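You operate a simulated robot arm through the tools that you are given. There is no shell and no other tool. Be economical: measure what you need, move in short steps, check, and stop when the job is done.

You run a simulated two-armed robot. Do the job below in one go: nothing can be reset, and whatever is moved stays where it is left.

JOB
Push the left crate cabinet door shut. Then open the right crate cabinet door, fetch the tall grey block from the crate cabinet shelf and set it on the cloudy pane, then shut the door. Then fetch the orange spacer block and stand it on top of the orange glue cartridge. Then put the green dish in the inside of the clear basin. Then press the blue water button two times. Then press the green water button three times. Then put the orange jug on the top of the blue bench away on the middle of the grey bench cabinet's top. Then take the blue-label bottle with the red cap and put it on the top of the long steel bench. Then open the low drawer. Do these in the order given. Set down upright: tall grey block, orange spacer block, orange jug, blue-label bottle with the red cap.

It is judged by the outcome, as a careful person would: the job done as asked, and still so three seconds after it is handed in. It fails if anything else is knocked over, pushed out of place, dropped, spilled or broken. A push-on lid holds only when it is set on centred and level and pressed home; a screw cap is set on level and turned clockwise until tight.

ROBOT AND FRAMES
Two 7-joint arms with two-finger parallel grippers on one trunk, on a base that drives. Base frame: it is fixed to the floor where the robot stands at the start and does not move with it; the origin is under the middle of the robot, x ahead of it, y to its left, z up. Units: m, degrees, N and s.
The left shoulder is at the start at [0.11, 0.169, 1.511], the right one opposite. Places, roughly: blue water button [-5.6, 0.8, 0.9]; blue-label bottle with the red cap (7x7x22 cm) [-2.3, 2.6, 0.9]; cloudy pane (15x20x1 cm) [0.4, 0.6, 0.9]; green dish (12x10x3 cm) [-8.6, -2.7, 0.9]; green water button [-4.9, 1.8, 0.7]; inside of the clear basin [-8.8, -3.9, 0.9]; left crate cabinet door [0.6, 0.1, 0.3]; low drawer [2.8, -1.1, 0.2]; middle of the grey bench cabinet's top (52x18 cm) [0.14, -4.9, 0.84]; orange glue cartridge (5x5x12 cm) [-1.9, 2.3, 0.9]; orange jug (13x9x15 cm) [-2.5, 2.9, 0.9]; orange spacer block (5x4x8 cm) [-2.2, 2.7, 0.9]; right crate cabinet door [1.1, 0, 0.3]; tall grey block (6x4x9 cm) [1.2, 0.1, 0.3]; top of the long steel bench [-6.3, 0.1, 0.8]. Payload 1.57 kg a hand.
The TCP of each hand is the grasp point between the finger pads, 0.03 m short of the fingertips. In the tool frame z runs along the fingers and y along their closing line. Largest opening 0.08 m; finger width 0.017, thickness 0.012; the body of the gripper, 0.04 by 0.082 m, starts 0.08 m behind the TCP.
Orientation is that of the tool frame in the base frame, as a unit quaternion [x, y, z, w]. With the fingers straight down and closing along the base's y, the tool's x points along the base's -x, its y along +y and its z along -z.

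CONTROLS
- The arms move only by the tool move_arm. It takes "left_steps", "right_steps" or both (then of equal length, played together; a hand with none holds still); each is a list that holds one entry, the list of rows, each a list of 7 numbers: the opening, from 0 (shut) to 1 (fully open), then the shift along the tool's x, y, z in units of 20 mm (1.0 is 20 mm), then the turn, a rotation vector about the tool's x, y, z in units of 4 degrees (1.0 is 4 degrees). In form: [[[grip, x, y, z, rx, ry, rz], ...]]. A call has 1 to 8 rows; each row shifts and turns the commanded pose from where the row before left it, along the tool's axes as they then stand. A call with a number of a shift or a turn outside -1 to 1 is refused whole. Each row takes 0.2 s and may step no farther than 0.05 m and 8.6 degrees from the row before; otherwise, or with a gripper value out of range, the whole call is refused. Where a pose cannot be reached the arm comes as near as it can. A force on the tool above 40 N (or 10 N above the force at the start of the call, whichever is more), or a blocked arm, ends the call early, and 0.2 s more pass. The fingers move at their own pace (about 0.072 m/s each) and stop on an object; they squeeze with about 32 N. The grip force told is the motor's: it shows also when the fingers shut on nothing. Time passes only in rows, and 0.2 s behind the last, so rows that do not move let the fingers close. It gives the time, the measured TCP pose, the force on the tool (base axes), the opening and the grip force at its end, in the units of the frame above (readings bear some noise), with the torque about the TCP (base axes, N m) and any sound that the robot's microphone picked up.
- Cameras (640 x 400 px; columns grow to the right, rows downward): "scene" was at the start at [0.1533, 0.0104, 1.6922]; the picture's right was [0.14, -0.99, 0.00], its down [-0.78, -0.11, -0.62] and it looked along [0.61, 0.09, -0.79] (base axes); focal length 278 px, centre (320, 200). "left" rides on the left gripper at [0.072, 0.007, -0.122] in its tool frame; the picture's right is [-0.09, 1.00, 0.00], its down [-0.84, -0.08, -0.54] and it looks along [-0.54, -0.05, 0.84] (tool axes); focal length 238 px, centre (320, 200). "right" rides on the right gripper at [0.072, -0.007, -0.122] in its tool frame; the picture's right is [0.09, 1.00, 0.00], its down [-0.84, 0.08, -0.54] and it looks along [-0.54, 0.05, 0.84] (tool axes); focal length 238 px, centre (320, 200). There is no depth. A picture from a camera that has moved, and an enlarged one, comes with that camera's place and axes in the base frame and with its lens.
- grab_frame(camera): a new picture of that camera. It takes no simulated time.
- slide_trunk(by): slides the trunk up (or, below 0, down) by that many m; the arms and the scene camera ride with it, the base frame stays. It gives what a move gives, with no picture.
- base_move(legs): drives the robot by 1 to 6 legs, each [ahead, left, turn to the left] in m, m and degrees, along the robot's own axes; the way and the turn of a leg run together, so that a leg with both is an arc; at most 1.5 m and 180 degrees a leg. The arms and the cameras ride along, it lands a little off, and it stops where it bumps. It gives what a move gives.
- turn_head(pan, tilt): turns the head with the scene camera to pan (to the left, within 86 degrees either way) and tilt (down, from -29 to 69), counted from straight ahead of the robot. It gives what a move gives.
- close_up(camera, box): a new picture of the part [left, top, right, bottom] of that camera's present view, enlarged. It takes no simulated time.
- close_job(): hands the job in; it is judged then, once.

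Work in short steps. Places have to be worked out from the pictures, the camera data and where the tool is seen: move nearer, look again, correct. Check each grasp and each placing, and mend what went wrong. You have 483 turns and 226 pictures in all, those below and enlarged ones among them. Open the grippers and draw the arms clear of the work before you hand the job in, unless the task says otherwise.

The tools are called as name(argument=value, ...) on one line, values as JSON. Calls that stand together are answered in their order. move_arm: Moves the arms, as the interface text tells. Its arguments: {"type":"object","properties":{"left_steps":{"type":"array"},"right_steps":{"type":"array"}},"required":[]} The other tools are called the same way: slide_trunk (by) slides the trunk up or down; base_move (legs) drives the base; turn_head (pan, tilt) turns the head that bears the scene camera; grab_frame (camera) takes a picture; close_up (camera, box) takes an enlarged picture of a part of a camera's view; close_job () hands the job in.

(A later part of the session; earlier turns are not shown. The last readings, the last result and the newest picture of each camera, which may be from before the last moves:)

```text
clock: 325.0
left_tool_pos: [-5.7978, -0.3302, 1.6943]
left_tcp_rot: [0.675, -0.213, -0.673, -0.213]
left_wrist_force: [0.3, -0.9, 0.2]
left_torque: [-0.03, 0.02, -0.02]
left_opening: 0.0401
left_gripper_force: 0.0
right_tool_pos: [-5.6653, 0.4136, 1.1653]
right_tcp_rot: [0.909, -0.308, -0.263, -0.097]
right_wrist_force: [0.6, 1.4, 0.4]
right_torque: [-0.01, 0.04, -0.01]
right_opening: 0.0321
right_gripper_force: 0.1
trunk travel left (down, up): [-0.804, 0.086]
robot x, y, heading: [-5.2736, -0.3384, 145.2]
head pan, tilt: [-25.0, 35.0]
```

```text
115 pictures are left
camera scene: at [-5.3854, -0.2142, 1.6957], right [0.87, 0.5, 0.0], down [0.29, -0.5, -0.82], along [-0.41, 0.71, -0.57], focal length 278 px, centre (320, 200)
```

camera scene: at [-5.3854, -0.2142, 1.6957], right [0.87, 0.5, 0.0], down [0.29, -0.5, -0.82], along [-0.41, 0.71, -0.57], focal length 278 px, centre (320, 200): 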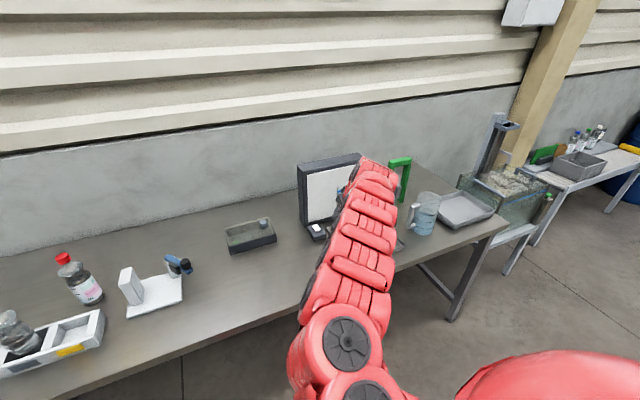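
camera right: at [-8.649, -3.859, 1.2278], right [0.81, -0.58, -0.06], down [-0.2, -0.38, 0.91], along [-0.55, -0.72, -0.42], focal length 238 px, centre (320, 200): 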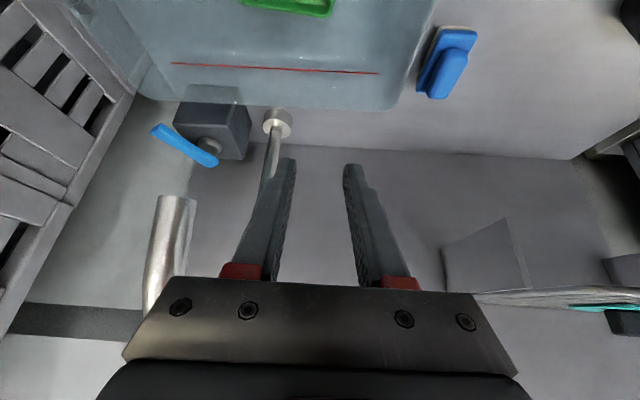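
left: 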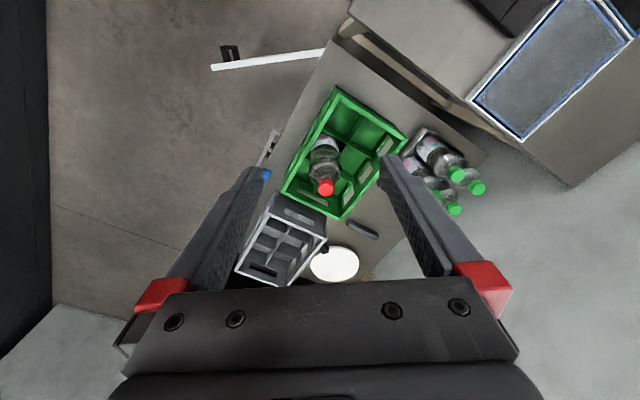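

The button spot (~px 390,219) is hidden behind my arm. Shift right 0.45 m for a clear view.

base_move(legs=[[0, -0.45, 0]])

turn_head(pan=5, tilt=40)

grab_frame(camera="scene")

```text
clock: 327.7
left_tool_pos: [-5.5436, 0.033, 1.6953]
left_tcp_rot: [0.676, -0.212, -0.673, -0.212]
left_wrist_force: [0.1, -0.9, -0.3]
left_torque: [0.02, -0.03, 0.0]
left_opening: 0.0403
left_gripper_force: 0.1
right_tool_pos: [-5.4144, 0.7783, 1.1651]
right_tcp_rot: [0.91, -0.306, -0.262, -0.097]
right_wrist_force: [0.1, 0.4, 0.0]
right_torque: [0.02, 0.01, 0.04]
right_opening: 0.0321
right_gripper_force: 0.0
trunk travel left (down, up): [-0.804, 0.086]
robot x, y, heading: [-5.0181, 0.0346, 145.2]
head pan, tilt: [-25.0, 35.0]
```

```text
clock: 328.7
left_tool_pos: [-5.5442, 0.0343, 1.6961]
left_tcp_rot: [0.676, -0.211, -0.674, -0.212]
left_wrist_force: [0.2, 0.0, -0.5]
left_torque: [0.01, -0.03, -0.04]
left_opening: 0.04
left_gripper_force: 0.0
right_tool_pos: [-5.4148, 0.7792, 1.1646]
right_tcp_rot: [0.91, -0.306, -0.263, -0.097]
right_wrist_force: [-0.1, -0.3, 0.6]
right_torque: [0.04, -0.02, -0.01]
right_opening: 0.0321
right_gripper_force: 0.1
trunk travel left (down, up): [-0.804, 0.086]
robot x, y, heading: [-5.0148, 0.0283, 145.1]
head pan, tilt: [5.0, 40.0]
```

```text
114 pictures are left
camera scene: at [-5.1604, 0.1181, 1.6882], right [0.5, 0.87, 0.0], down [0.56, -0.32, -0.77], along [-0.67, 0.38, -0.64], focal length 278 px, centre (320, 200)
```

scene: 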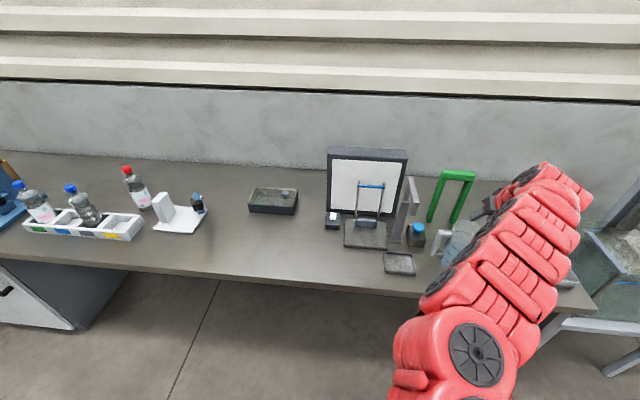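

close_up(camera="scene", box=[320, 160, 480, 280])

```text
3.33 times, centred on (400, 220) of scene
camera zoom: at [-5.1604, 0.1181, 1.6882], right [0.5, 0.87, 0.0], down [0.56, -0.32, -0.77], along [-0.67, 0.38, -0.64], focal length 926 px, centre (53, 133)
```

zoom: 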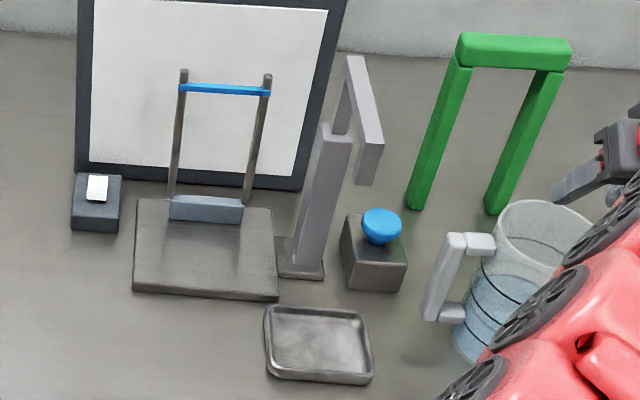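

Blue button: a blue dome on a small box at ≈(-5.64,0.84). I line the right hand up ~20 cm short of it and look with the hand camera, closing the fingers.

base_move(legs=[[0.0, 0.082, 0]])

move_arm(right_steps=[[[0, 0, 0, 0, 0, 0, 0], [0, 0, 0, 0, 0, 0, 0], [0, 0, 0, 0, 0, 0, 0]]])

grab_frame(camera="right")

```text
clock: 329.7
left_tool_pos: [-5.5871, -0.0283, 1.6955]
left_tcp_rot: [0.676, -0.212, -0.674, -0.211]
left_wrist_force: [-0.1, 0.2, 0.0]
left_torque: [-0.01, -0.01, -0.02]
left_opening: 0.0402
left_gripper_force: 0.1
right_tool_pos: [-5.4575, 0.7143, 1.1651]
right_tcp_rot: [0.91, -0.306, -0.264, -0.095]
right_wrist_force: [-0.1, 0.5, 0.6]
right_torque: [-0.02, -0.02, 0.0]
right_opening: 0.0319
right_gripper_force: 0.0
trunk travel left (down, up): [-0.804, 0.086]
robot x, y, heading: [-5.0652, -0.0345, 145.5]
head pan, tilt: [5.0, 40.0]
```

```text
clock: 330.5
left_tool_pos: [-5.5915, -0.0329, 1.6942]
left_tcp_rot: [0.676, -0.211, -0.673, -0.212]
left_wrist_force: [-1.2, -0.3, -0.1]
left_torque: [0.05, 0.04, -0.02]
left_opening: 0.0399
left_gripper_force: 0.1
right_tool_pos: [-5.4606, 0.7122, 1.1642]
right_tcp_rot: [0.91, -0.304, -0.263, -0.096]
right_wrist_force: [-0.4, 0.7, 0.4]
right_torque: [0.01, 0.0, -0.04]
right_opening: 0.0001
right_gripper_force: 21.3
trunk travel left (down, up): [-0.804, 0.086]
robot x, y, heading: [-5.0642, -0.038, 145.4]
head pan, tilt: [5.0, 40.0]
```

```text
112 pictures are left
camera right: at [-5.3568, 0.6396, 1.2284], right [-0.54, -0.84, -0.07], down [-0.39, 0.18, 0.91], along [-0.75, 0.52, -0.42], focal length 238 px, centre (320, 200)
```

right: 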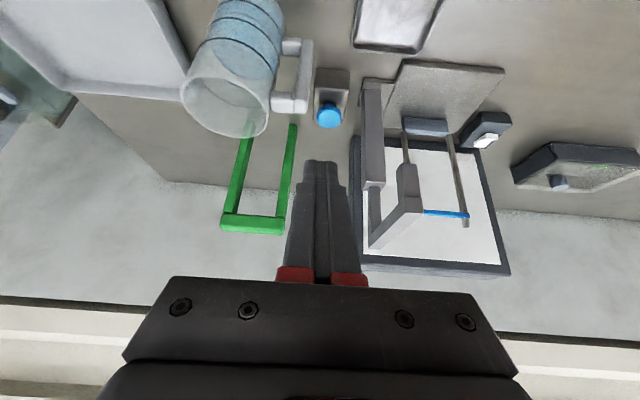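

Button top triangulated at (-5.632,0.824,0.90), between the jug handle and the dispenser post. I pitch the tool ~16° steeper for clearance.

move_arm(right_steps=[[[0, 0.4, 0, 0, 0, 1, 0], [0, 0.4, 0, 0, 0, 1, 0], [0, 0.4, 0, 0, 0, 1, 0], [0, 0.4, 0, 0, 0, 1, 0], [0, 0.4, 0, 0, 0, 1, 0]]])

```text
clock: 331.7
left_tool_pos: [-5.5883, -0.0318, 1.6955]
left_tcp_rot: [0.676, -0.211, -0.674, -0.211]
left_wrist_force: [-1.0, -0.6, 0.4]
left_torque: [-0.02, -0.01, -0.03]
left_opening: 0.04
left_gripper_force: 0.0
right_tool_pos: [-5.4303, 0.6926, 1.1479]
right_tcp_rot: [0.942, -0.318, -0.101, -0.043]
right_wrist_force: [0.3, -0.3, -0.3]
right_torque: [-0.01, 0.03, -0.01]
right_opening: 0.0
right_gripper_force: 21.1
trunk travel left (down, up): [-0.804, 0.086]
robot x, y, heading: [-5.0684, -0.0364, 145.4]
head pan, tilt: [5.0, 40.0]
```

Pitch is now ~78°. Move over the button: 23.4 cm ahead.

base_move(legs=[[0.234, 0.005, 0]])

grab_frame(camera="right")

close_up(camera="scene", box=[340, 180, 580, 330])

```text
clock: 333.5
left_tool_pos: [-5.784, 0.0964, 1.6958]
left_tcp_rot: [0.674, -0.212, -0.674, -0.212]
left_wrist_force: [0.5, 0.1, -0.8]
left_torque: [-0.03, 0.02, 0.01]
left_opening: 0.0396
left_gripper_force: 0.1
right_tool_pos: [-5.6245, 0.8212, 1.1498]
right_tcp_rot: [0.942, -0.318, -0.099, -0.043]
right_wrist_force: [-0.1, 0.2, 0.6]
right_torque: [-0.02, 0.02, 0.01]
right_opening: 0.0001
right_gripper_force: 21.3
trunk travel left (down, up): [-0.804, 0.086]
robot x, y, heading: [-5.2633, 0.0948, 145.3]
head pan, tilt: [5.0, 40.0]
```

```text
111 pictures are left
camera right: at [-5.5447, 0.7657, 1.2511], right [-0.53, -0.85, -0.03], down [-0.61, 0.35, 0.71], along [-0.59, 0.4, -0.7], focal length 238 px, centre (320, 200)
```

right: 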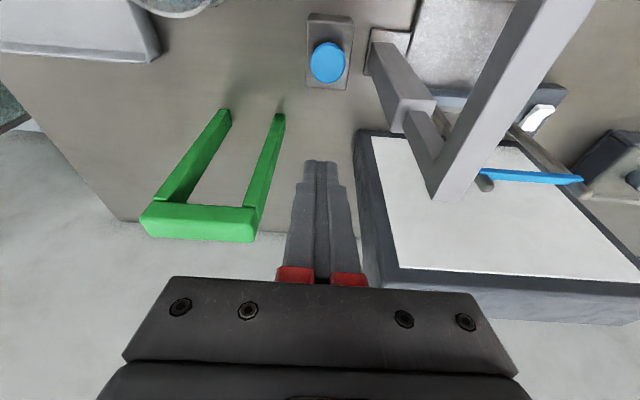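

```text
2.67 times, centred on (460, 255) of scene
camera zoom: at [-5.3997, 0.1809, 1.6884], right [0.5, 0.87, 0.0], down [0.56, -0.32, -0.77], along [-0.67, 0.38, -0.64], focal length 741 px, centre (-53, 53)
```

zoom: 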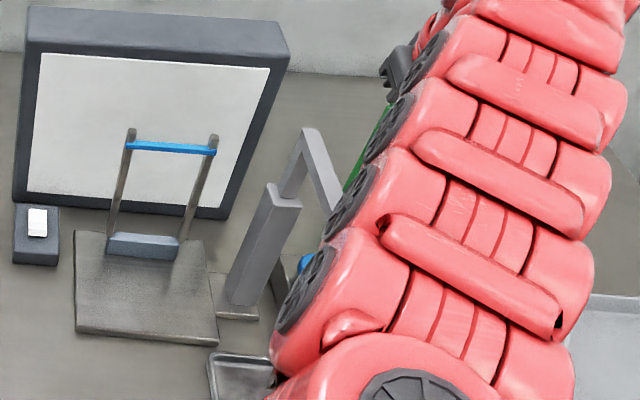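

The dispenser's bar (z≈1.15) runs beside my forearm's way down, so descending here could hit it. I'll come in from heading ~177° instead, so the arm stays on the jug side. Raise, back off, shift right, turn.

slide_trunk(by=0.08)

base_move(legs=[[-0.25, 0, 0], [0, -0.43, 0], [0, 0, 32]])

turn_head(pan=-15, tilt=45)

grab_frame(camera="scene")

grab_frame(camera="right")

```text
clock: 334.6
left_tool_pos: [-5.7846, 0.0974, 1.7755]
left_tcp_rot: [0.676, -0.212, -0.673, -0.212]
left_wrist_force: [-0.9, -0.1, 0.0]
left_torque: [0.0, 0.0, -0.02]
left_opening: 0.0397
left_gripper_force: 0.1
right_tool_pos: [-5.6246, 0.8205, 1.229]
right_tcp_rot: [0.942, -0.318, -0.1, -0.042]
right_wrist_force: [-0.3, 0.0, 0.5]
right_torque: [0.0, -0.01, 0.0]
right_opening: 0.0001
right_gripper_force: 22.0
trunk travel left (down, up): [-0.884, 0.006]
robot x, y, heading: [-5.2577, 0.0943, 145.3]
head pan, tilt: [5.0, 40.0]
```

```text
clock: 340.2
left_tool_pos: [-5.2538, 0.029, 1.7745]
left_tcp_rot: [0.708, -0.016, -0.706, -0.017]
left_wrist_force: [0.5, 0.4, -0.5]
left_torque: [0.03, -0.01, -0.02]
left_opening: 0.0401
left_gripper_force: 0.0
right_tool_pos: [-5.5038, 0.7254, 1.2276]
right_tcp_rot: [0.993, -0.045, -0.109, -0.012]
right_wrist_force: [0.2, 0.5, -0.2]
right_torque: [-0.05, -0.03, 0.04]
right_opening: 0.0
right_gripper_force: 21.4
trunk travel left (down, up): [-0.884, 0.006]
robot x, y, heading: [-4.8109, 0.3065, 177.5]
head pan, tilt: [5.0, 40.0]
```

```text
clock: 341.1
left_tool_pos: [-5.2531, 0.0259, 1.7761]
left_tcp_rot: [0.708, -0.016, -0.706, -0.017]
left_wrist_force: [0.2, 1.0, 0.1]
left_torque: [0.03, 0.02, -0.01]
left_opening: 0.0401
left_gripper_force: 0.1
right_tool_pos: [-5.5042, 0.725, 1.2276]
right_tcp_rot: [0.993, -0.044, -0.108, -0.013]
right_wrist_force: [0.1, 0.1, -0.8]
right_torque: [-0.05, -0.05, 0.03]
right_opening: 0.0
right_gripper_force: 21.5
trunk travel left (down, up): [-0.884, 0.006]
robot x, y, heading: [-4.8031, 0.3063, 177.4]
head pan, tilt: [-15.0, 45.0]
```

```text
109 pictures are left
camera scene: at [-4.9665, 0.3314, 1.761], right [0.3, 0.95, 0.0], down [0.67, -0.21, -0.71], along [-0.67, 0.21, -0.71], focal length 278 px, centre (320, 200)
```

scene: 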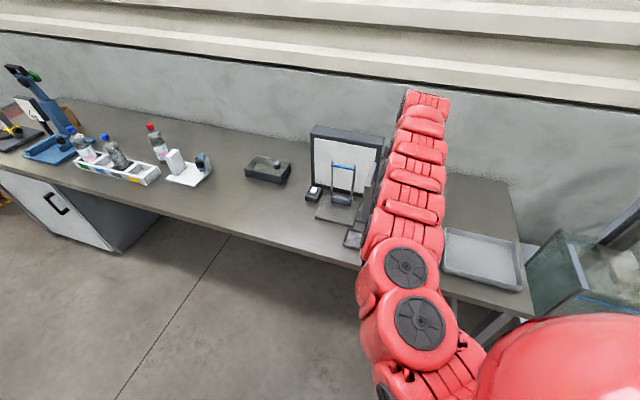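

```text
108 pictures are left
camera right: at [-5.4076, 0.7208, 1.3306], right [0.0, -1.0, -0.03], down [-0.7, -0.02, 0.71], along [-0.71, 0.03, -0.7], focal length 238 px, centre (320, 200)
```

right: 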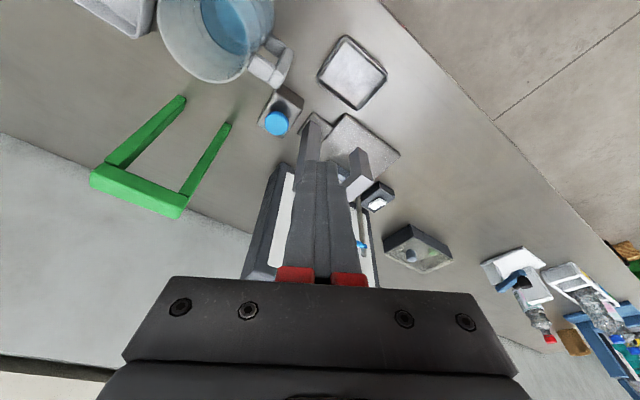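

Button confirmed at (-5.630,0.822). Move 12.4 cm ahead and 9 cm right to put the fingertip above it.

base_move(legs=[[0.1236, -0.0905, 0]])

grab_frame(camera="right")

```text
clock: 342.5
left_tool_pos: [-5.3704, 0.1223, 1.7763]
left_tcp_rot: [0.707, -0.015, -0.706, -0.018]
left_wrist_force: [0.7, -1.0, -0.1]
left_torque: [-0.02, -0.03, -0.04]
left_opening: 0.0399
left_gripper_force: 0.0
right_tool_pos: [-5.6208, 0.8205, 1.2298]
right_tcp_rot: [0.993, -0.045, -0.11, -0.013]
right_wrist_force: [-0.1, -0.4, 0.6]
right_torque: [0.01, 0.0, 0.01]
right_opening: 0.0002
right_gripper_force: 21.5
trunk travel left (down, up): [-0.884, 0.006]
robot x, y, heading: [-4.9265, 0.398, 177.6]
head pan, tilt: [-15.0, 45.0]
```

```text
107 pictures are left
camera right: at [-5.5246, 0.8158, 1.3321], right [0.0, -1.0, -0.04], down [-0.7, -0.02, 0.71], along [-0.71, 0.03, -0.7], focal length 238 px, centre (320, 200)
```

right: 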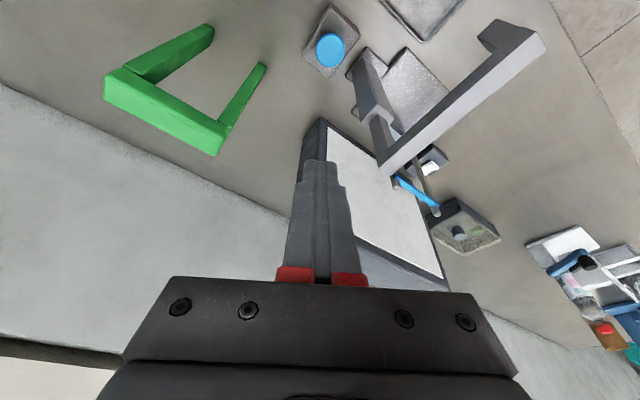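

Clear of the bar. Lower 27 cm to just above the button.

slide_trunk(by=-0.265)

grab_frame(camera="right")

```text
clock: 345.2
left_tool_pos: [-5.3718, 0.1245, 1.5113]
left_tcp_rot: [0.708, -0.016, -0.706, -0.017]
left_wrist_force: [0.5, -0.1, 0.1]
left_torque: [-0.01, 0.0, 0.04]
left_opening: 0.0401
left_gripper_force: 0.1
right_tool_pos: [-5.6233, 0.8227, 0.9632]
right_tcp_rot: [0.993, -0.046, -0.109, -0.014]
right_wrist_force: [0.2, -1.1, 0.2]
right_torque: [0.03, 0.02, 0.03]
right_opening: 0.0001
right_gripper_force: 21.7
trunk travel left (down, up): [-0.619, 0.271]
robot x, y, heading: [-4.9285, 0.401, 177.1]
head pan, tilt: [-15.0, 45.0]
```

```text
106 pictures are left
camera right: at [-5.5267, 0.8176, 1.0656], right [0.0, -1.0, -0.03], down [-0.7, -0.02, 0.71], along [-0.71, 0.03, -0.7], focal length 238 px, centre (320, 200)
```

right: 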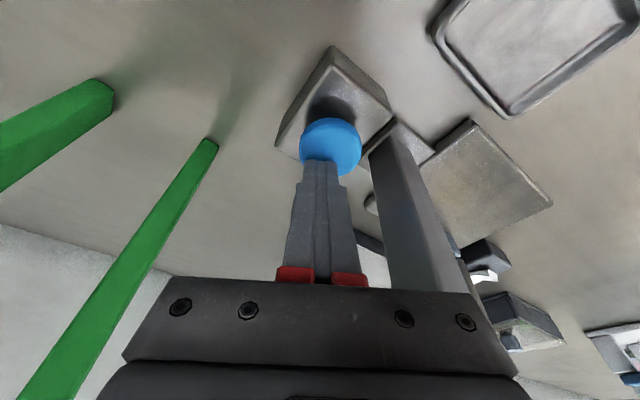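

Tip is right above the button. Press gently: descend in 4 mm rows along the tool.

move_arm(right_steps=[[[0, 0, 0, 0.3, 0, 0, 0], [0, 0, 0, 0.3, 0, 0, 0], [0, 0, 0, 0.3, 0, 0, 0], [0, 0, 0, 0.2, 0, 0, 0]]])

```text
clock: 346.2
left_tool_pos: [-5.3671, 0.1219, 1.511]
left_tcp_rot: [-0.707, 0.015, 0.707, 0.018]
left_wrist_force: [-0.1, -0.2, -0.2]
left_torque: [0.01, 0.0, 0.02]
left_opening: 0.0401
left_gripper_force: 0.2
right_tool_pos: [-5.6243, 0.8213, 0.9515]
right_tcp_rot: [0.992, -0.045, -0.115, -0.015]
right_wrist_force: [14.6, -4.6, 31.0]
right_torque: [-0.17, -0.48, 0.09]
right_opening: 0.0
right_gripper_force: 21.5
trunk travel left (down, up): [-0.619, 0.271]
robot x, y, heading: [-4.9261, 0.3996, 177.4]
head pan, tilt: [-15.0, 45.0]
heard: click
stopped in row 4 (right hand): the force on the tool passed its limit at 41 N (the readings are from after the stop); the commanded pose is now the measured one
```

One click heard. Retract fully to release.

move_arm(right_steps=[[[0, 0, 0, -0.5, 0, 0, 0], [0, 0, 0, -0.5, 0, 0, 0], [0, 0, 0, 0, 0, 0, 0]]])

```text
clock: 347.0
left_tool_pos: [-5.3731, 0.1243, 1.5104]
left_tcp_rot: [0.708, -0.015, -0.705, -0.016]
left_wrist_force: [0.7, -0.1, 0.0]
left_torque: [0.01, 0.01, 0.01]
left_opening: 0.04
left_gripper_force: 0.0
right_tool_pos: [-5.6245, 0.8218, 0.9642]
right_tcp_rot: [0.993, -0.045, -0.112, -0.013]
right_wrist_force: [0.3, 0.0, 0.4]
right_torque: [0.0, -0.01, -0.02]
right_opening: 0.0
right_gripper_force: 22.0
trunk travel left (down, up): [-0.619, 0.271]
robot x, y, heading: [-4.9215, 0.3995, 177.5]
head pan, tilt: [-15.0, 45.0]
```

Second press.

move_arm(right_steps=[[[0, 0, 0, 0.3, 0, 0, 0], [0, 0, 0, 0.3, 0, 0, 0], [0, 0, 0, 0.2, 0, 0, 0], [0, 0, 0, 0.2, 0, 0, 0]]])

```text
clock: 348.0
left_tool_pos: [-5.3677, 0.121, 1.5118]
left_tcp_rot: [-0.707, 0.015, 0.707, 0.018]
left_wrist_force: [0.4, 0.8, 0.7]
left_torque: [0.04, 0.01, 0.03]
left_opening: 0.04
left_gripper_force: 0.0
right_tool_pos: [-5.6284, 0.8234, 0.9504]
right_tcp_rot: [0.992, -0.046, -0.117, -0.015]
right_wrist_force: [2.3, 1.3, 30.5]
right_torque: [0.0, -0.14, 0.16]
right_opening: 0.0003
right_gripper_force: 21.7
trunk travel left (down, up): [-0.619, 0.271]
robot x, y, heading: [-4.9293, 0.397, 177.3]
head pan, tilt: [-15.0, 45.0]
heard: click
```

Second click. Release and raise.

move_arm(right_steps=[[[0, 0, 0, -0.5, 0, 0, 0], [0, 0, 0, -0.5, 0, 0, 0], [0, 0, 0, -0.5, 0, 0, 0]]])

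slide_trunk(by=0.265)

base_move(legs=[[-0.3, 0, 0]])

turn_head(pan=-60, tilt=35)

grab_frame(camera="scene")

```text
clock: 348.8
left_tool_pos: [-5.3734, 0.1252, 1.5094]
left_tcp_rot: [0.708, -0.016, -0.706, -0.017]
left_wrist_force: [0.3, 0.9, -0.6]
left_torque: [-0.02, 0.02, 0.01]
left_opening: 0.0399
left_gripper_force: 0.0
right_tool_pos: [-5.6224, 0.8216, 0.9738]
right_tcp_rot: [0.993, -0.046, -0.11, -0.013]
right_wrist_force: [-0.3, 0.3, 0.4]
right_torque: [-0.03, 0.0, 0.02]
right_opening: 0.0001
right_gripper_force: 21.5
trunk travel left (down, up): [-0.619, 0.271]
robot x, y, heading: [-4.9254, 0.4019, 177.5]
head pan, tilt: [-15.0, 45.0]
```

```text
clock: 351.5
left_tool_pos: [-5.374, 0.124, 1.7752]
left_tcp_rot: [0.708, -0.016, -0.706, -0.017]
left_wrist_force: [-1.0, 0.5, 0.5]
left_torque: [-0.02, 0.01, 0.0]
left_opening: 0.0402
left_gripper_force: 0.2
right_tool_pos: [-5.6228, 0.822, 1.2395]
right_tcp_rot: [0.993, -0.045, -0.112, -0.014]
right_wrist_force: [-0.7, -0.5, 0.2]
right_torque: [-0.04, 0.0, 0.05]
right_opening: 0.0
right_gripper_force: 21.8
trunk travel left (down, up): [-0.884, 0.006]
robot x, y, heading: [-4.9258, 0.4024, 177.6]
head pan, tilt: [-15.0, 45.0]
```

```text
clock: 353.6
left_tool_pos: [-5.0799, 0.1127, 1.7744]
left_tcp_rot: [0.71, -0.016, -0.704, -0.016]
left_wrist_force: [-1.4, 0.6, -0.4]
left_torque: [0.02, 0.0, 0.02]
left_opening: 0.0401
left_gripper_force: 0.0
right_tool_pos: [-5.3298, 0.8093, 1.2365]
right_tcp_rot: [0.993, -0.044, -0.11, -0.014]
right_wrist_force: [-0.2, -0.2, -0.7]
right_torque: [-0.05, -0.02, 0.03]
right_opening: 0.0001
right_gripper_force: 21.5
trunk travel left (down, up): [-0.884, 0.006]
robot x, y, heading: [-4.627, 0.3874, 177.8]
head pan, tilt: [-15.0, 45.0]
```

```text
clock: 354.7
left_tool_pos: [-5.0695, 0.1117, 1.7783]
left_tcp_rot: [0.707, -0.015, -0.707, -0.016]
left_wrist_force: [-0.1, -0.5, -0.4]
left_torque: [-0.01, -0.01, 0.0]
left_opening: 0.0401
left_gripper_force: 0.1
right_tool_pos: [-5.3214, 0.8094, 1.2424]
right_tcp_rot: [0.992, -0.043, -0.114, -0.014]
right_wrist_force: [-0.3, 0.0, -0.5]
right_torque: [0.02, 0.02, 0.02]
right_opening: 0.0002
right_gripper_force: 21.1
trunk travel left (down, up): [-0.884, 0.006]
robot x, y, heading: [-4.6303, 0.3886, 177.4]
head pan, tilt: [-60.0, 35.0]
```

```text
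105 pictures are left
camera scene: at [-4.7584, 0.4699, 1.776], right [0.89, 0.46, 0.0], down [0.27, -0.51, -0.82], along [-0.38, 0.73, -0.58], focal length 278 px, centre (320, 200)
```

scene: 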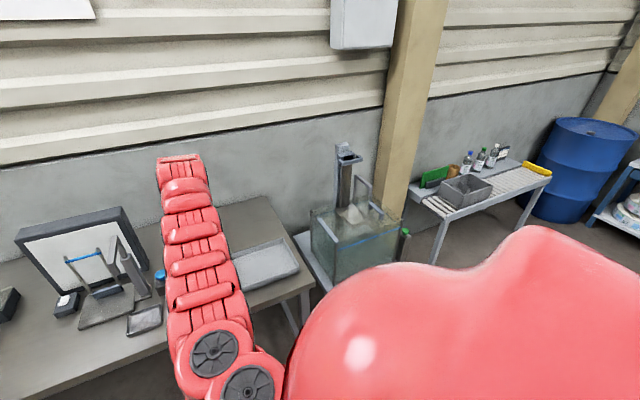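

close_up(camera="scene", box=[290, 130, 450, 290])

```text
2.50 times, centred on (370, 210) of scene
camera zoom: at [-4.7584, 0.4699, 1.776], right [0.89, 0.46, 0.0], down [0.27, -0.51, -0.82], along [-0.38, 0.73, -0.58], focal length 694 px, centre (195, 175)
```

zoom: 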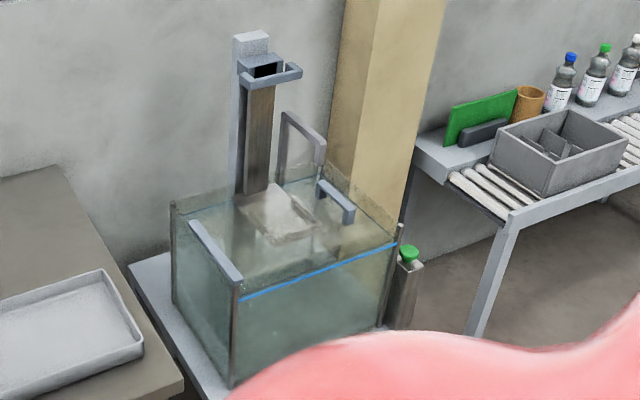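

Green button sits on a post right of the tank at ≈(-4.88,1.77,0.70), close to the tank wall. I'll approach from the right (heading ~220°). Reposition.

base_move(legs=[[0, 0, 42.5], [-1.35, 0, 0], [0, -0.6, 0]])

turn_head(pan=-20, tilt=45)

grab_frame(camera="scene")

grab_frame(camera="right")

```text
clock: 366.4
left_tool_pos: [-4.1242, 1.2134, 1.777]
left_tcp_rot: [-0.662, -0.247, 0.663, -0.246]
left_wrist_force: [0.7, -0.3, 0.0]
left_torque: [-0.04, 0.02, 0.02]
left_opening: 0.0398
left_gripper_force: 0.1
right_tool_pos: [-4.7874, 1.5467, 1.2438]
right_tcp_rot: [0.938, 0.326, -0.111, 0.029]
right_wrist_force: [0.2, -0.2, -0.2]
right_torque: [0.02, -0.04, 0.04]
right_opening: 0.0002
right_gripper_force: 21.3
trunk travel left (down, up): [-0.884, 0.006]
robot x, y, heading: [-4.0007, 1.7195, -139.2]
head pan, tilt: [-60.0, 35.0]
```

```text
clock: 367.5
left_tool_pos: [-4.1251, 1.2136, 1.7775]
left_tcp_rot: [-0.662, -0.248, 0.663, -0.246]
left_wrist_force: [-0.3, -0.3, -0.2]
left_torque: [0.02, 0.01, -0.01]
left_opening: 0.0399
left_gripper_force: 0.0
right_tool_pos: [-4.7895, 1.5469, 1.2427]
right_tcp_rot: [0.938, 0.326, -0.11, 0.029]
right_wrist_force: [-0.4, 0.2, -0.8]
right_torque: [-0.01, 0.0, 0.02]
right_opening: 0.0002
right_gripper_force: 21.2
trunk travel left (down, up): [-0.884, 0.006]
robot x, y, heading: [-4.0006, 1.7152, -139.0]
head pan, tilt: [-20.0, 45.0]
```

```text
103 pictures are left
camera scene: at [-4.1344, 1.6351, 1.761], right [-0.36, 0.93, 0.0], down [0.66, 0.25, -0.71], along [-0.66, -0.25, -0.71], focal length 278 px, centre (320, 200)
```

scene: 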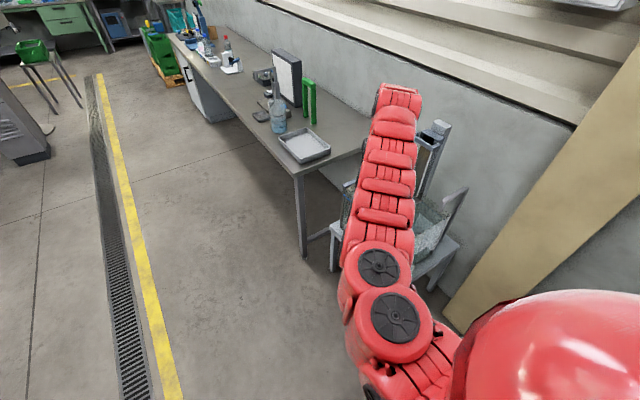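

```text
102 pictures are left
camera right: at [-4.7157, 1.6104, 1.3439], right [0.69, -0.73, -0.04], down [-0.49, -0.5, 0.72], along [-0.54, -0.47, -0.7], focal length 238 px, centre (320, 200)
```

right: 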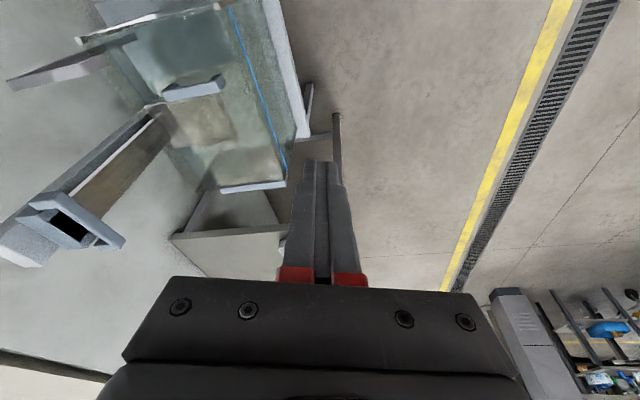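

Hand is slightly past the button. Move right 0.22 and back 0.22 to see it with the hand camera.

base_move(legs=[[-0.2, -0.22, 0]])

grab_frame(camera="right")

```text
clock: 369.5
left_tool_pos: [-4.1204, 1.5096, 1.7768]
left_tcp_rot: [-0.662, -0.248, 0.663, -0.246]
left_wrist_force: [-0.7, 0.0, 0.1]
left_torque: [-0.01, -0.01, 0.02]
left_opening: 0.0403
left_gripper_force: 0.0
right_tool_pos: [-4.7839, 1.8436, 1.243]
right_tcp_rot: [0.938, 0.327, -0.111, 0.029]
right_wrist_force: [0.3, 1.2, -0.1]
right_torque: [0.0, 0.04, 0.0]
right_opening: 0.0
right_gripper_force: 21.2
trunk travel left (down, up): [-0.884, 0.006]
robot x, y, heading: [-3.9919, 2.0167, -139.0]
head pan, tilt: [-20.0, 45.0]
```

```text
101 pictures are left
camera right: at [-4.7107, 1.9078, 1.3435], right [0.69, -0.73, -0.04], down [-0.49, -0.5, 0.72], along [-0.54, -0.47, -0.7], focal length 238 px, centre (320, 200)
```

right: 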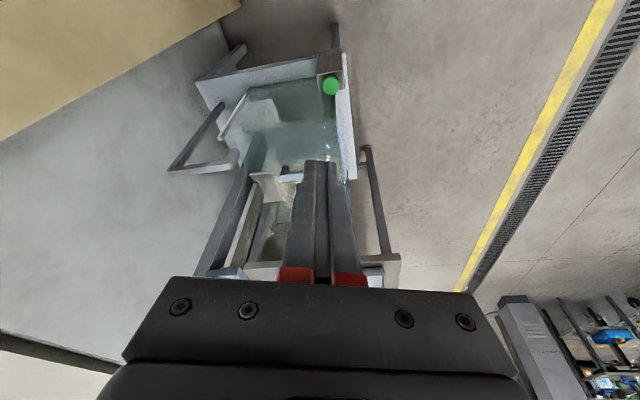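

Green button triangulated at (-4.879,1.748,0.705). Move over it.

base_move(legs=[[0.1276, 0.0107, 0]])

slide_trunk(by=-0.3)

grab_frame(camera="right")

```text
clock: 370.8
left_tool_pos: [-4.2082, 1.4224, 1.7773]
left_tcp_rot: [-0.662, -0.247, 0.663, -0.247]
left_wrist_force: [-0.2, -0.1, 0.2]
left_torque: [0.0, -0.01, 0.0]
left_opening: 0.0397
left_gripper_force: 0.1
right_tool_pos: [-4.8718, 1.7555, 1.2439]
right_tcp_rot: [0.938, 0.327, -0.112, 0.03]
right_wrist_force: [-0.2, 0.5, 0.5]
right_torque: [0.01, -0.01, -0.01]
right_opening: 0.0003
right_gripper_force: 20.9
trunk travel left (down, up): [-0.884, 0.006]
robot x, y, heading: [-4.0821, 1.9207, -139.1]
head pan, tilt: [-20.0, 45.0]
```

```text
clock: 373.8
left_tool_pos: [-4.2097, 1.4213, 1.4769]
left_tcp_rot: [-0.662, -0.248, 0.663, -0.247]
left_wrist_force: [1.1, -0.1, -0.1]
left_torque: [0.03, 0.04, 0.0]
left_opening: 0.0402
left_gripper_force: 0.0
right_tool_pos: [-4.8743, 1.7534, 0.9423]
right_tcp_rot: [0.938, 0.326, -0.111, 0.03]
right_wrist_force: [-0.2, 0.0, -0.1]
right_torque: [0.02, 0.02, -0.02]
right_opening: 0.0
right_gripper_force: 21.9
trunk travel left (down, up): [-0.584, 0.306]
robot x, y, heading: [-4.0833, 1.9265, -139.2]
head pan, tilt: [-20.0, 45.0]
```

```text
100 pictures are left
camera right: at [-4.8002, 1.8178, 1.0438], right [0.69, -0.73, -0.04], down [-0.49, -0.5, 0.72], along [-0.54, -0.47, -0.7], focal length 238 px, centre (320, 200)
```

right: 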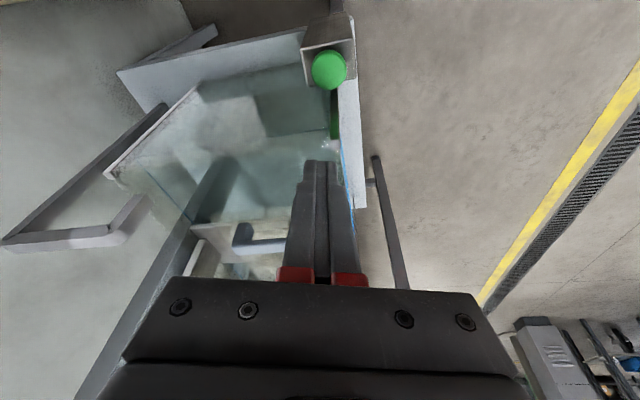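

close_up(camera="right", box=[240, 0, 440, 125])

```text
3.20 times, centred on (340, 62) of right
camera zoom: at [-4.8002, 1.8178, 1.0438], right [0.69, -0.73, -0.04], down [-0.49, -0.5, 0.72], along [-0.54, -0.47, -0.7], focal length 763 px, centre (256, 640)
```

zoom: 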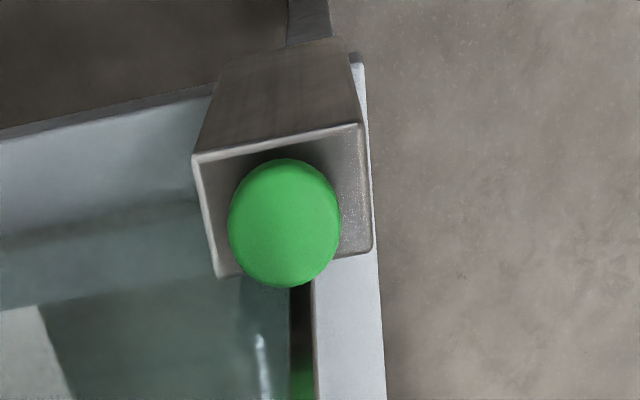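

The tank wall begins ~3 cm beyond the button's centre; clearance is fine. Lower to just above the button.

slide_trunk(by=-0.185)

grab_frame(camera="right")

```text
clock: 375.8
left_tool_pos: [-4.2106, 1.4208, 1.2922]
left_tcp_rot: [-0.662, -0.248, 0.663, -0.246]
left_wrist_force: [-0.7, -0.6, 0.5]
left_torque: [0.01, -0.02, 0.03]
left_opening: 0.0398
left_gripper_force: 0.1
right_tool_pos: [-4.8732, 1.7539, 0.7579]
right_tcp_rot: [0.938, 0.327, -0.111, 0.029]
right_wrist_force: [-0.7, -0.9, 1.0]
right_torque: [-0.06, 0.02, 0.02]
right_opening: 0.0
right_gripper_force: 21.6
trunk travel left (down, up): [-0.399, 0.491]
robot x, y, heading: [-4.0826, 1.9247, -139.0]
head pan, tilt: [-20.0, 45.0]
```

```text
98 pictures are left
camera right: at [-4.8002, 1.8177, 0.859], right [0.69, -0.73, -0.04], down [-0.49, -0.5, 0.72], along [-0.54, -0.47, -0.7], focal length 238 px, centre (320, 200)
```

right: 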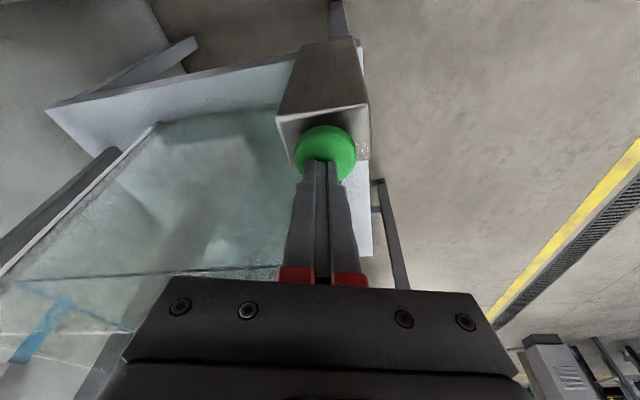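

Tip right on the dome. Press 1.

move_arm(right_steps=[[[0, 0, 0, 0.3, 0, 0, 0], [0, 0, 0, 0.3, 0, 0, 0], [0, 0, 0, 0.3, 0, 0, 0], [0, 0, 0, 0.3, 0, 0, 0]]])

```text
clock: 376.6
left_tool_pos: [-4.2045, 1.4224, 1.2939]
left_tcp_rot: [-0.661, -0.247, 0.664, -0.246]
left_wrist_force: [-0.3, 0.9, -0.3]
left_torque: [0.01, -0.01, 0.04]
left_opening: 0.0399
left_gripper_force: 0.0
right_tool_pos: [-4.8751, 1.7532, 0.7514]
right_tcp_rot: [0.937, 0.326, -0.117, 0.03]
right_wrist_force: [13.2, 4.8, 32.8]
right_torque: [0.13, -0.45, 0.0]
right_opening: 0.0
right_gripper_force: 21.7
trunk travel left (down, up): [-0.399, 0.491]
robot x, y, heading: [-4.0838, 1.9244, -138.9]
head pan, tilt: [-20.0, 45.0]
heard: click
stopped in row 3 (right hand): the force on the tool passed its limit at 44 N (the readings are from after the stop); the commanded pose is now the measured one
```

Click 1. Release.

move_arm(right_steps=[[[0, 0, 0, -0.5, 0, 0, 0], [0, 0, 0, -0.5, 0, 0, 0], [0, 0, 0, 0, 0, 0, 0]]])

move_arm(right_steps=[[[0, 0, 0, 0.3, 0, 0, 0], [0, 0, 0, 0.3, 0, 0, 0], [0, 0, 0, 0.3, 0, 0, 0], [0, 0, 0, 0.2, 0, 0, 0]]])

```text
clock: 377.4
left_tool_pos: [-4.2115, 1.4196, 1.2923]
left_tcp_rot: [-0.662, -0.248, 0.663, -0.246]
left_wrist_force: [-0.6, -0.2, 0.4]
left_torque: [-0.04, 0.02, 0.0]
left_opening: 0.0401
left_gripper_force: 0.2
right_tool_pos: [-4.8746, 1.7546, 0.7635]
right_tcp_rot: [0.938, 0.327, -0.113, 0.029]
right_wrist_force: [1.3, 0.4, -0.3]
right_torque: [0.01, 0.03, -0.01]
right_opening: 0.0
right_gripper_force: 21.1
trunk travel left (down, up): [-0.399, 0.491]
robot x, y, heading: [-4.0787, 1.9225, -139.1]
head pan, tilt: [-20.0, 45.0]
```

```text
clock: 378.6
left_tool_pos: [-4.2048, 1.4229, 1.2929]
left_tcp_rot: [-0.661, -0.247, 0.664, -0.246]
left_wrist_force: [0.3, 0.8, 0.4]
left_torque: [0.0, -0.05, -0.02]
left_opening: 0.0399
left_gripper_force: 0.0
right_tool_pos: [-4.8776, 1.7535, 0.7511]
right_tcp_rot: [0.937, 0.325, -0.122, 0.029]
right_wrist_force: [10.1, 4.5, 29.0]
right_torque: [0.09, -0.35, -0.02]
right_opening: 0.0
right_gripper_force: 21.5
trunk travel left (down, up): [-0.399, 0.491]
robot x, y, heading: [-4.0804, 1.9204, -139.1]
head pan, tilt: [-20.0, 45.0]
heard: click
stopped in row 4 (right hand): the force on the tool passed its limit at 42 N (the readings are from after the stop); the commanded pose is now the measured one
```

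Click 2. Release and press once more.

move_arm(right_steps=[[[0, 0, 0, -0.5, 0, 0, 0], [0, 0, 0, -0.5, 0, 0, 0], [0, 0, 0, 0, 0, 0, 0]]])

move_arm(right_steps=[[[0, 0, 0, 0.3, 0, 0, 0], [0, 0, 0, 0.3, 0, 0, 0], [0, 0, 0, 0.3, 0, 0, 0], [0, 0, 0, 0.2, 0, 0, 0]]])

```text
clock: 379.4
left_tool_pos: [-4.2102, 1.4215, 1.292]
left_tcp_rot: [-0.662, -0.247, 0.663, -0.246]
left_wrist_force: [0.8, 0.5, -1.3]
left_torque: [0.0, 0.0, 0.0]
left_opening: 0.0401
left_gripper_force: 0.0
right_tool_pos: [-4.8753, 1.7549, 0.763]
right_tcp_rot: [0.938, 0.325, -0.117, 0.029]
right_wrist_force: [0.4, -0.5, 0.5]
right_torque: [0.02, -0.03, -0.03]
right_opening: 0.0
right_gripper_force: 21.3
trunk travel left (down, up): [-0.399, 0.491]
robot x, y, heading: [-4.0833, 1.9234, -139.2]
head pan, tilt: [-20.0, 45.0]
```

```text
clock: 380.4
left_tool_pos: [-4.2045, 1.423, 1.2948]
left_tcp_rot: [-0.66, -0.247, 0.665, -0.246]
left_wrist_force: [-0.3, -0.4, -0.7]
left_torque: [-0.02, 0.0, -0.01]
left_opening: 0.0403
left_gripper_force: 0.2
right_tool_pos: [-4.8775, 1.7535, 0.7503]
right_tcp_rot: [0.938, 0.324, -0.122, 0.029]
right_wrist_force: [9.3, 9.5, 37.2]
right_torque: [0.27, -0.34, 0.06]
right_opening: 0.0
right_gripper_force: 21.1
trunk travel left (down, up): [-0.399, 0.491]
robot x, y, heading: [-4.0798, 1.9229, -138.9]
head pan, tilt: [-20.0, 45.0]
heard: click
```

Three clicks. Now raise, move away, and head back to the blue bench for the orange jug.

slide_trunk(by=0.4)

base_move(legs=[[0, 0.8, 0], [0, 0, -83], [0, 0, -84], [0.3, 0.3, 0]])

turn_head(pan=-15, tilt=40)

grab_frame(camera="scene")

```text
clock: 384.2
left_tool_pos: [-4.2095, 1.421, 1.6922]
left_tcp_rot: [-0.663, -0.246, 0.663, -0.246]
left_wrist_force: [0.0, 0.6, 0.2]
left_torque: [0.0, 0.03, 0.02]
left_opening: 0.04
left_gripper_force: 0.0
right_tool_pos: [-4.8802, 1.7536, 1.1432]
right_tcp_rot: [0.938, 0.325, -0.117, 0.03]
right_wrist_force: [-0.7, 0.1, 0.2]
right_torque: [-0.02, 0.01, 0.02]
right_opening: 0.0
right_gripper_force: 21.1
trunk travel left (down, up): [-0.799, 0.091]
robot x, y, heading: [-4.0796, 1.9227, -139.0]
head pan, tilt: [-20.0, 45.0]
```

```text
clock: 397.8
left_tool_pos: [-3.6162, 2.2546, 1.6924]
left_tcp_rot: [-0.322, 0.63, 0.322, 0.629]
left_wrist_force: [-0.4, -0.3, 0.3]
left_torque: [0.0, 0.03, 0.04]
left_opening: 0.0402
left_gripper_force: 0.1
right_tool_pos: [-2.8875, 2.0897, 1.1428]
right_tcp_rot: [-0.433, 0.893, 0.043, 0.114]
right_wrist_force: [-0.5, 0.0, 0.3]
right_torque: [0.01, -0.01, 0.05]
right_opening: 0.0004
right_gripper_force: 21.0
trunk travel left (down, up): [-0.799, 0.091]
robot x, y, heading: [-3.6223, 1.7312, 54.1]
head pan, tilt: [-20.0, 45.0]
```

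```text
clock: 398.5
left_tool_pos: [-3.616, 2.2564, 1.6912]
left_tcp_rot: [-0.324, 0.629, 0.322, 0.629]
left_wrist_force: [-0.1, 0.1, -0.7]
left_torque: [0.01, 0.0, -0.01]
left_opening: 0.0401
left_gripper_force: 0.0
right_tool_pos: [-2.8884, 2.0907, 1.1433]
right_tcp_rot: [-0.433, 0.893, 0.043, 0.113]
right_wrist_force: [0.2, 0.4, -0.4]
right_torque: [0.0, 0.01, -0.02]
right_opening: 0.0
right_gripper_force: 21.5
trunk travel left (down, up): [-0.799, 0.091]
robot x, y, heading: [-3.6243, 1.7356, 54.3]
head pan, tilt: [-15.0, 40.0]
```

```text
97 pictures are left
camera scene: at [-3.5144, 1.8552, 1.6831], right [0.63, -0.77, 0.0], down [-0.5, -0.41, -0.77], along [0.59, 0.49, -0.64], focal length 278 px, centre (320, 200)
```

scene: 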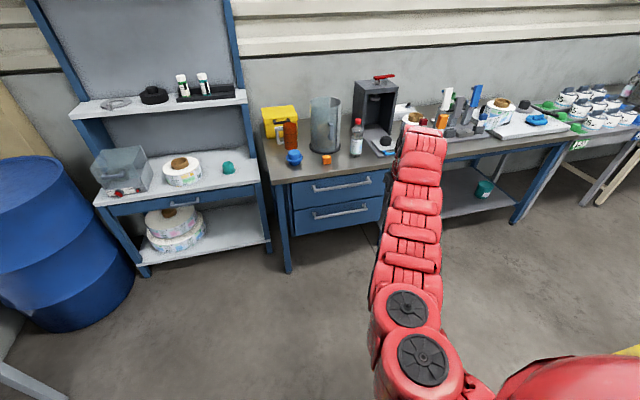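

close_up(camera="scene", box=[240, 80, 400, 180])

```text
4.00 times, centred on (320, 130) of scene
camera zoom: at [-3.5144, 1.8552, 1.6831], right [0.63, -0.77, 0.0], down [-0.5, -0.41, -0.77], along [0.59, 0.49, -0.64], focal length 1111 px, centre (320, 480)
```

zoom: 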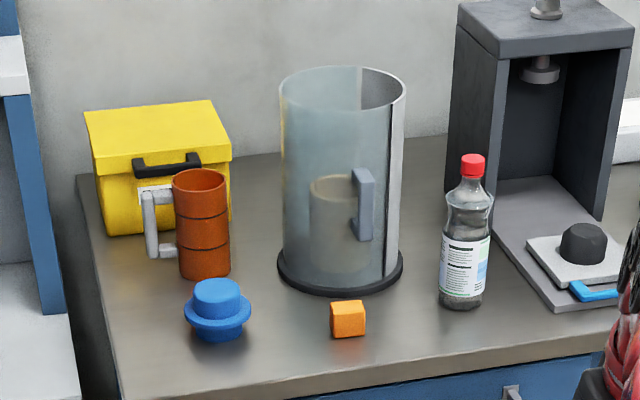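

Jug centre ≈(-2.475,2.94), rim z≈0.99, ~8 cm wide with its handle to the left — I'll pinch its rim wall on the right side from above. Raise fully and drive up, stopping short to look.

slide_trunk(by=0.085)

base_move(legs=[[0.4, 0.06, 0], [0.4, 0.06, 0]])

move_arm(right_steps=[[[0.3, 0, 0, 0, 0, 0, 0], [0.5, 0, 0, 0, 0, 0, 0], [0.5, 0, 0, 0, 0, 0, 0]]])

grab_frame(camera="right")

```text
clock: 399.7
left_tool_pos: [-3.6169, 2.2554, 1.7759]
left_tcp_rot: [-0.323, 0.629, 0.322, 0.63]
left_wrist_force: [-0.6, 0.1, -1.1]
left_torque: [-0.01, 0.04, -0.01]
left_opening: 0.0399
left_gripper_force: 0.2
right_tool_pos: [-2.8886, 2.0898, 1.2284]
right_tcp_rot: [-0.433, 0.893, 0.044, 0.112]
right_wrist_force: [-0.9, 0.9, 0.5]
right_torque: [0.01, 0.01, 0.0]
right_opening: 0.0002
right_gripper_force: 21.1
trunk travel left (down, up): [-0.884, 0.006]
robot x, y, heading: [-3.6248, 1.7311, 54.5]
head pan, tilt: [-15.0, 40.0]
```

```text
clock: 404.3
left_tool_pos: [-3.2456, 2.9737, 1.7776]
left_tcp_rot: [-0.321, 0.63, 0.321, 0.63]
left_wrist_force: [-0.7, -0.8, 0.5]
left_torque: [-0.02, -0.03, -0.01]
left_opening: 0.0401
left_gripper_force: 0.0
right_tool_pos: [-2.5177, 2.8049, 1.2285]
right_tcp_rot: [-0.431, 0.894, 0.043, 0.114]
right_wrist_force: [-0.4, 1.0, 0.3]
right_torque: [0.02, 0.0, 0.0]
right_opening: 0.0
right_gripper_force: 21.4
trunk travel left (down, up): [-0.884, 0.006]
robot x, y, heading: [-3.2561, 2.4552, 54.3]
head pan, tilt: [-15.0, 40.0]
```

```text
clock: 405.1
left_tool_pos: [-3.2448, 2.9764, 1.7773]
left_tcp_rot: [-0.322, 0.63, 0.321, 0.63]
left_wrist_force: [-0.1, 0.3, 0.1]
left_torque: [0.01, 0.01, 0.0]
left_opening: 0.0402
left_gripper_force: 0.0
right_tool_pos: [-2.5165, 2.8052, 1.2287]
right_tcp_rot: [-0.431, 0.894, 0.042, 0.113]
right_wrist_force: [0.4, 0.0, -0.4]
right_torque: [-0.01, 0.03, 0.0]
right_opening: 0.0404
right_gripper_force: 0.2
trunk travel left (down, up): [-0.884, 0.006]
robot x, y, heading: [-3.2572, 2.4544, 54.1]
head pan, tilt: [-15.0, 40.0]
```

```text
95 pictures are left
camera right: at [-2.5754, 2.7259, 1.3282], right [-0.83, 0.55, -0.04], down [0.35, 0.59, 0.72], along [0.43, 0.59, -0.69], focal length 238 px, centre (320, 200)
```

right: 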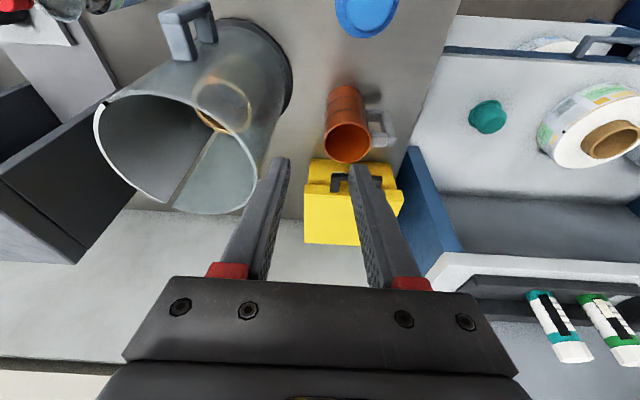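

Jug is empty; rim centre ≈(-2.476,2.928), ~7.8 cm wide; glass well clear. Move 12 cm ahead so that the right rim wall is between the fingers.

base_move(legs=[[0.12, 0.0, 0]])

slide_trunk(by=-0.12)

grab_frame(camera="right")

```text
clock: 406.3
left_tool_pos: [-3.1747, 3.0718, 1.7783]
left_tcp_rot: [-0.321, 0.63, 0.321, 0.63]
left_wrist_force: [0.1, -0.6, 0.5]
left_torque: [-0.04, 0.01, -0.02]
left_opening: 0.0403
left_gripper_force: 0.1
right_tool_pos: [-2.4471, 2.9023, 1.23]
right_tcp_rot: [-0.43, 0.894, 0.043, 0.115]
right_wrist_force: [-0.3, 0.3, -0.4]
right_torque: [0.03, 0.0, -0.02]
right_opening: 0.0405
right_gripper_force: 0.1
trunk travel left (down, up): [-0.884, 0.006]
robot x, y, heading: [-3.1849, 2.5519, 53.9]
head pan, tilt: [-15.0, 40.0]
```

```text
clock: 407.8
left_tool_pos: [-3.1741, 3.0722, 1.657]
left_tcp_rot: [-0.321, 0.63, 0.321, 0.63]
left_wrist_force: [-0.3, -0.1, 0.2]
left_torque: [0.03, -0.02, 0.02]
left_opening: 0.0403
left_gripper_force: 0.1
right_tool_pos: [-2.4451, 2.9014, 1.1094]
right_tcp_rot: [-0.431, 0.894, 0.043, 0.113]
right_wrist_force: [0.0, -0.1, -0.7]
right_torque: [-0.01, -0.02, 0.01]
right_opening: 0.0401
right_gripper_force: 0.1
trunk travel left (down, up): [-0.764, 0.126]
robot x, y, heading: [-3.1819, 2.5557, 54.1]
head pan, tilt: [-15.0, 40.0]
```

```text
94 pictures are left
camera right: at [-2.5048, 2.8219, 1.2088], right [-0.83, 0.55, -0.04], down [0.35, 0.59, 0.72], along [0.43, 0.59, -0.69], focal length 238 px, centre (320, 200)
```

right: 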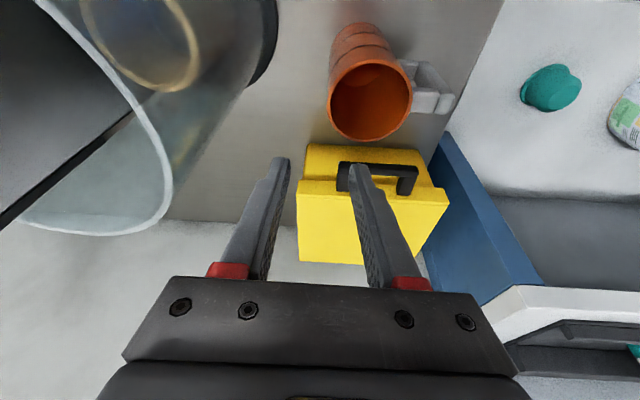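

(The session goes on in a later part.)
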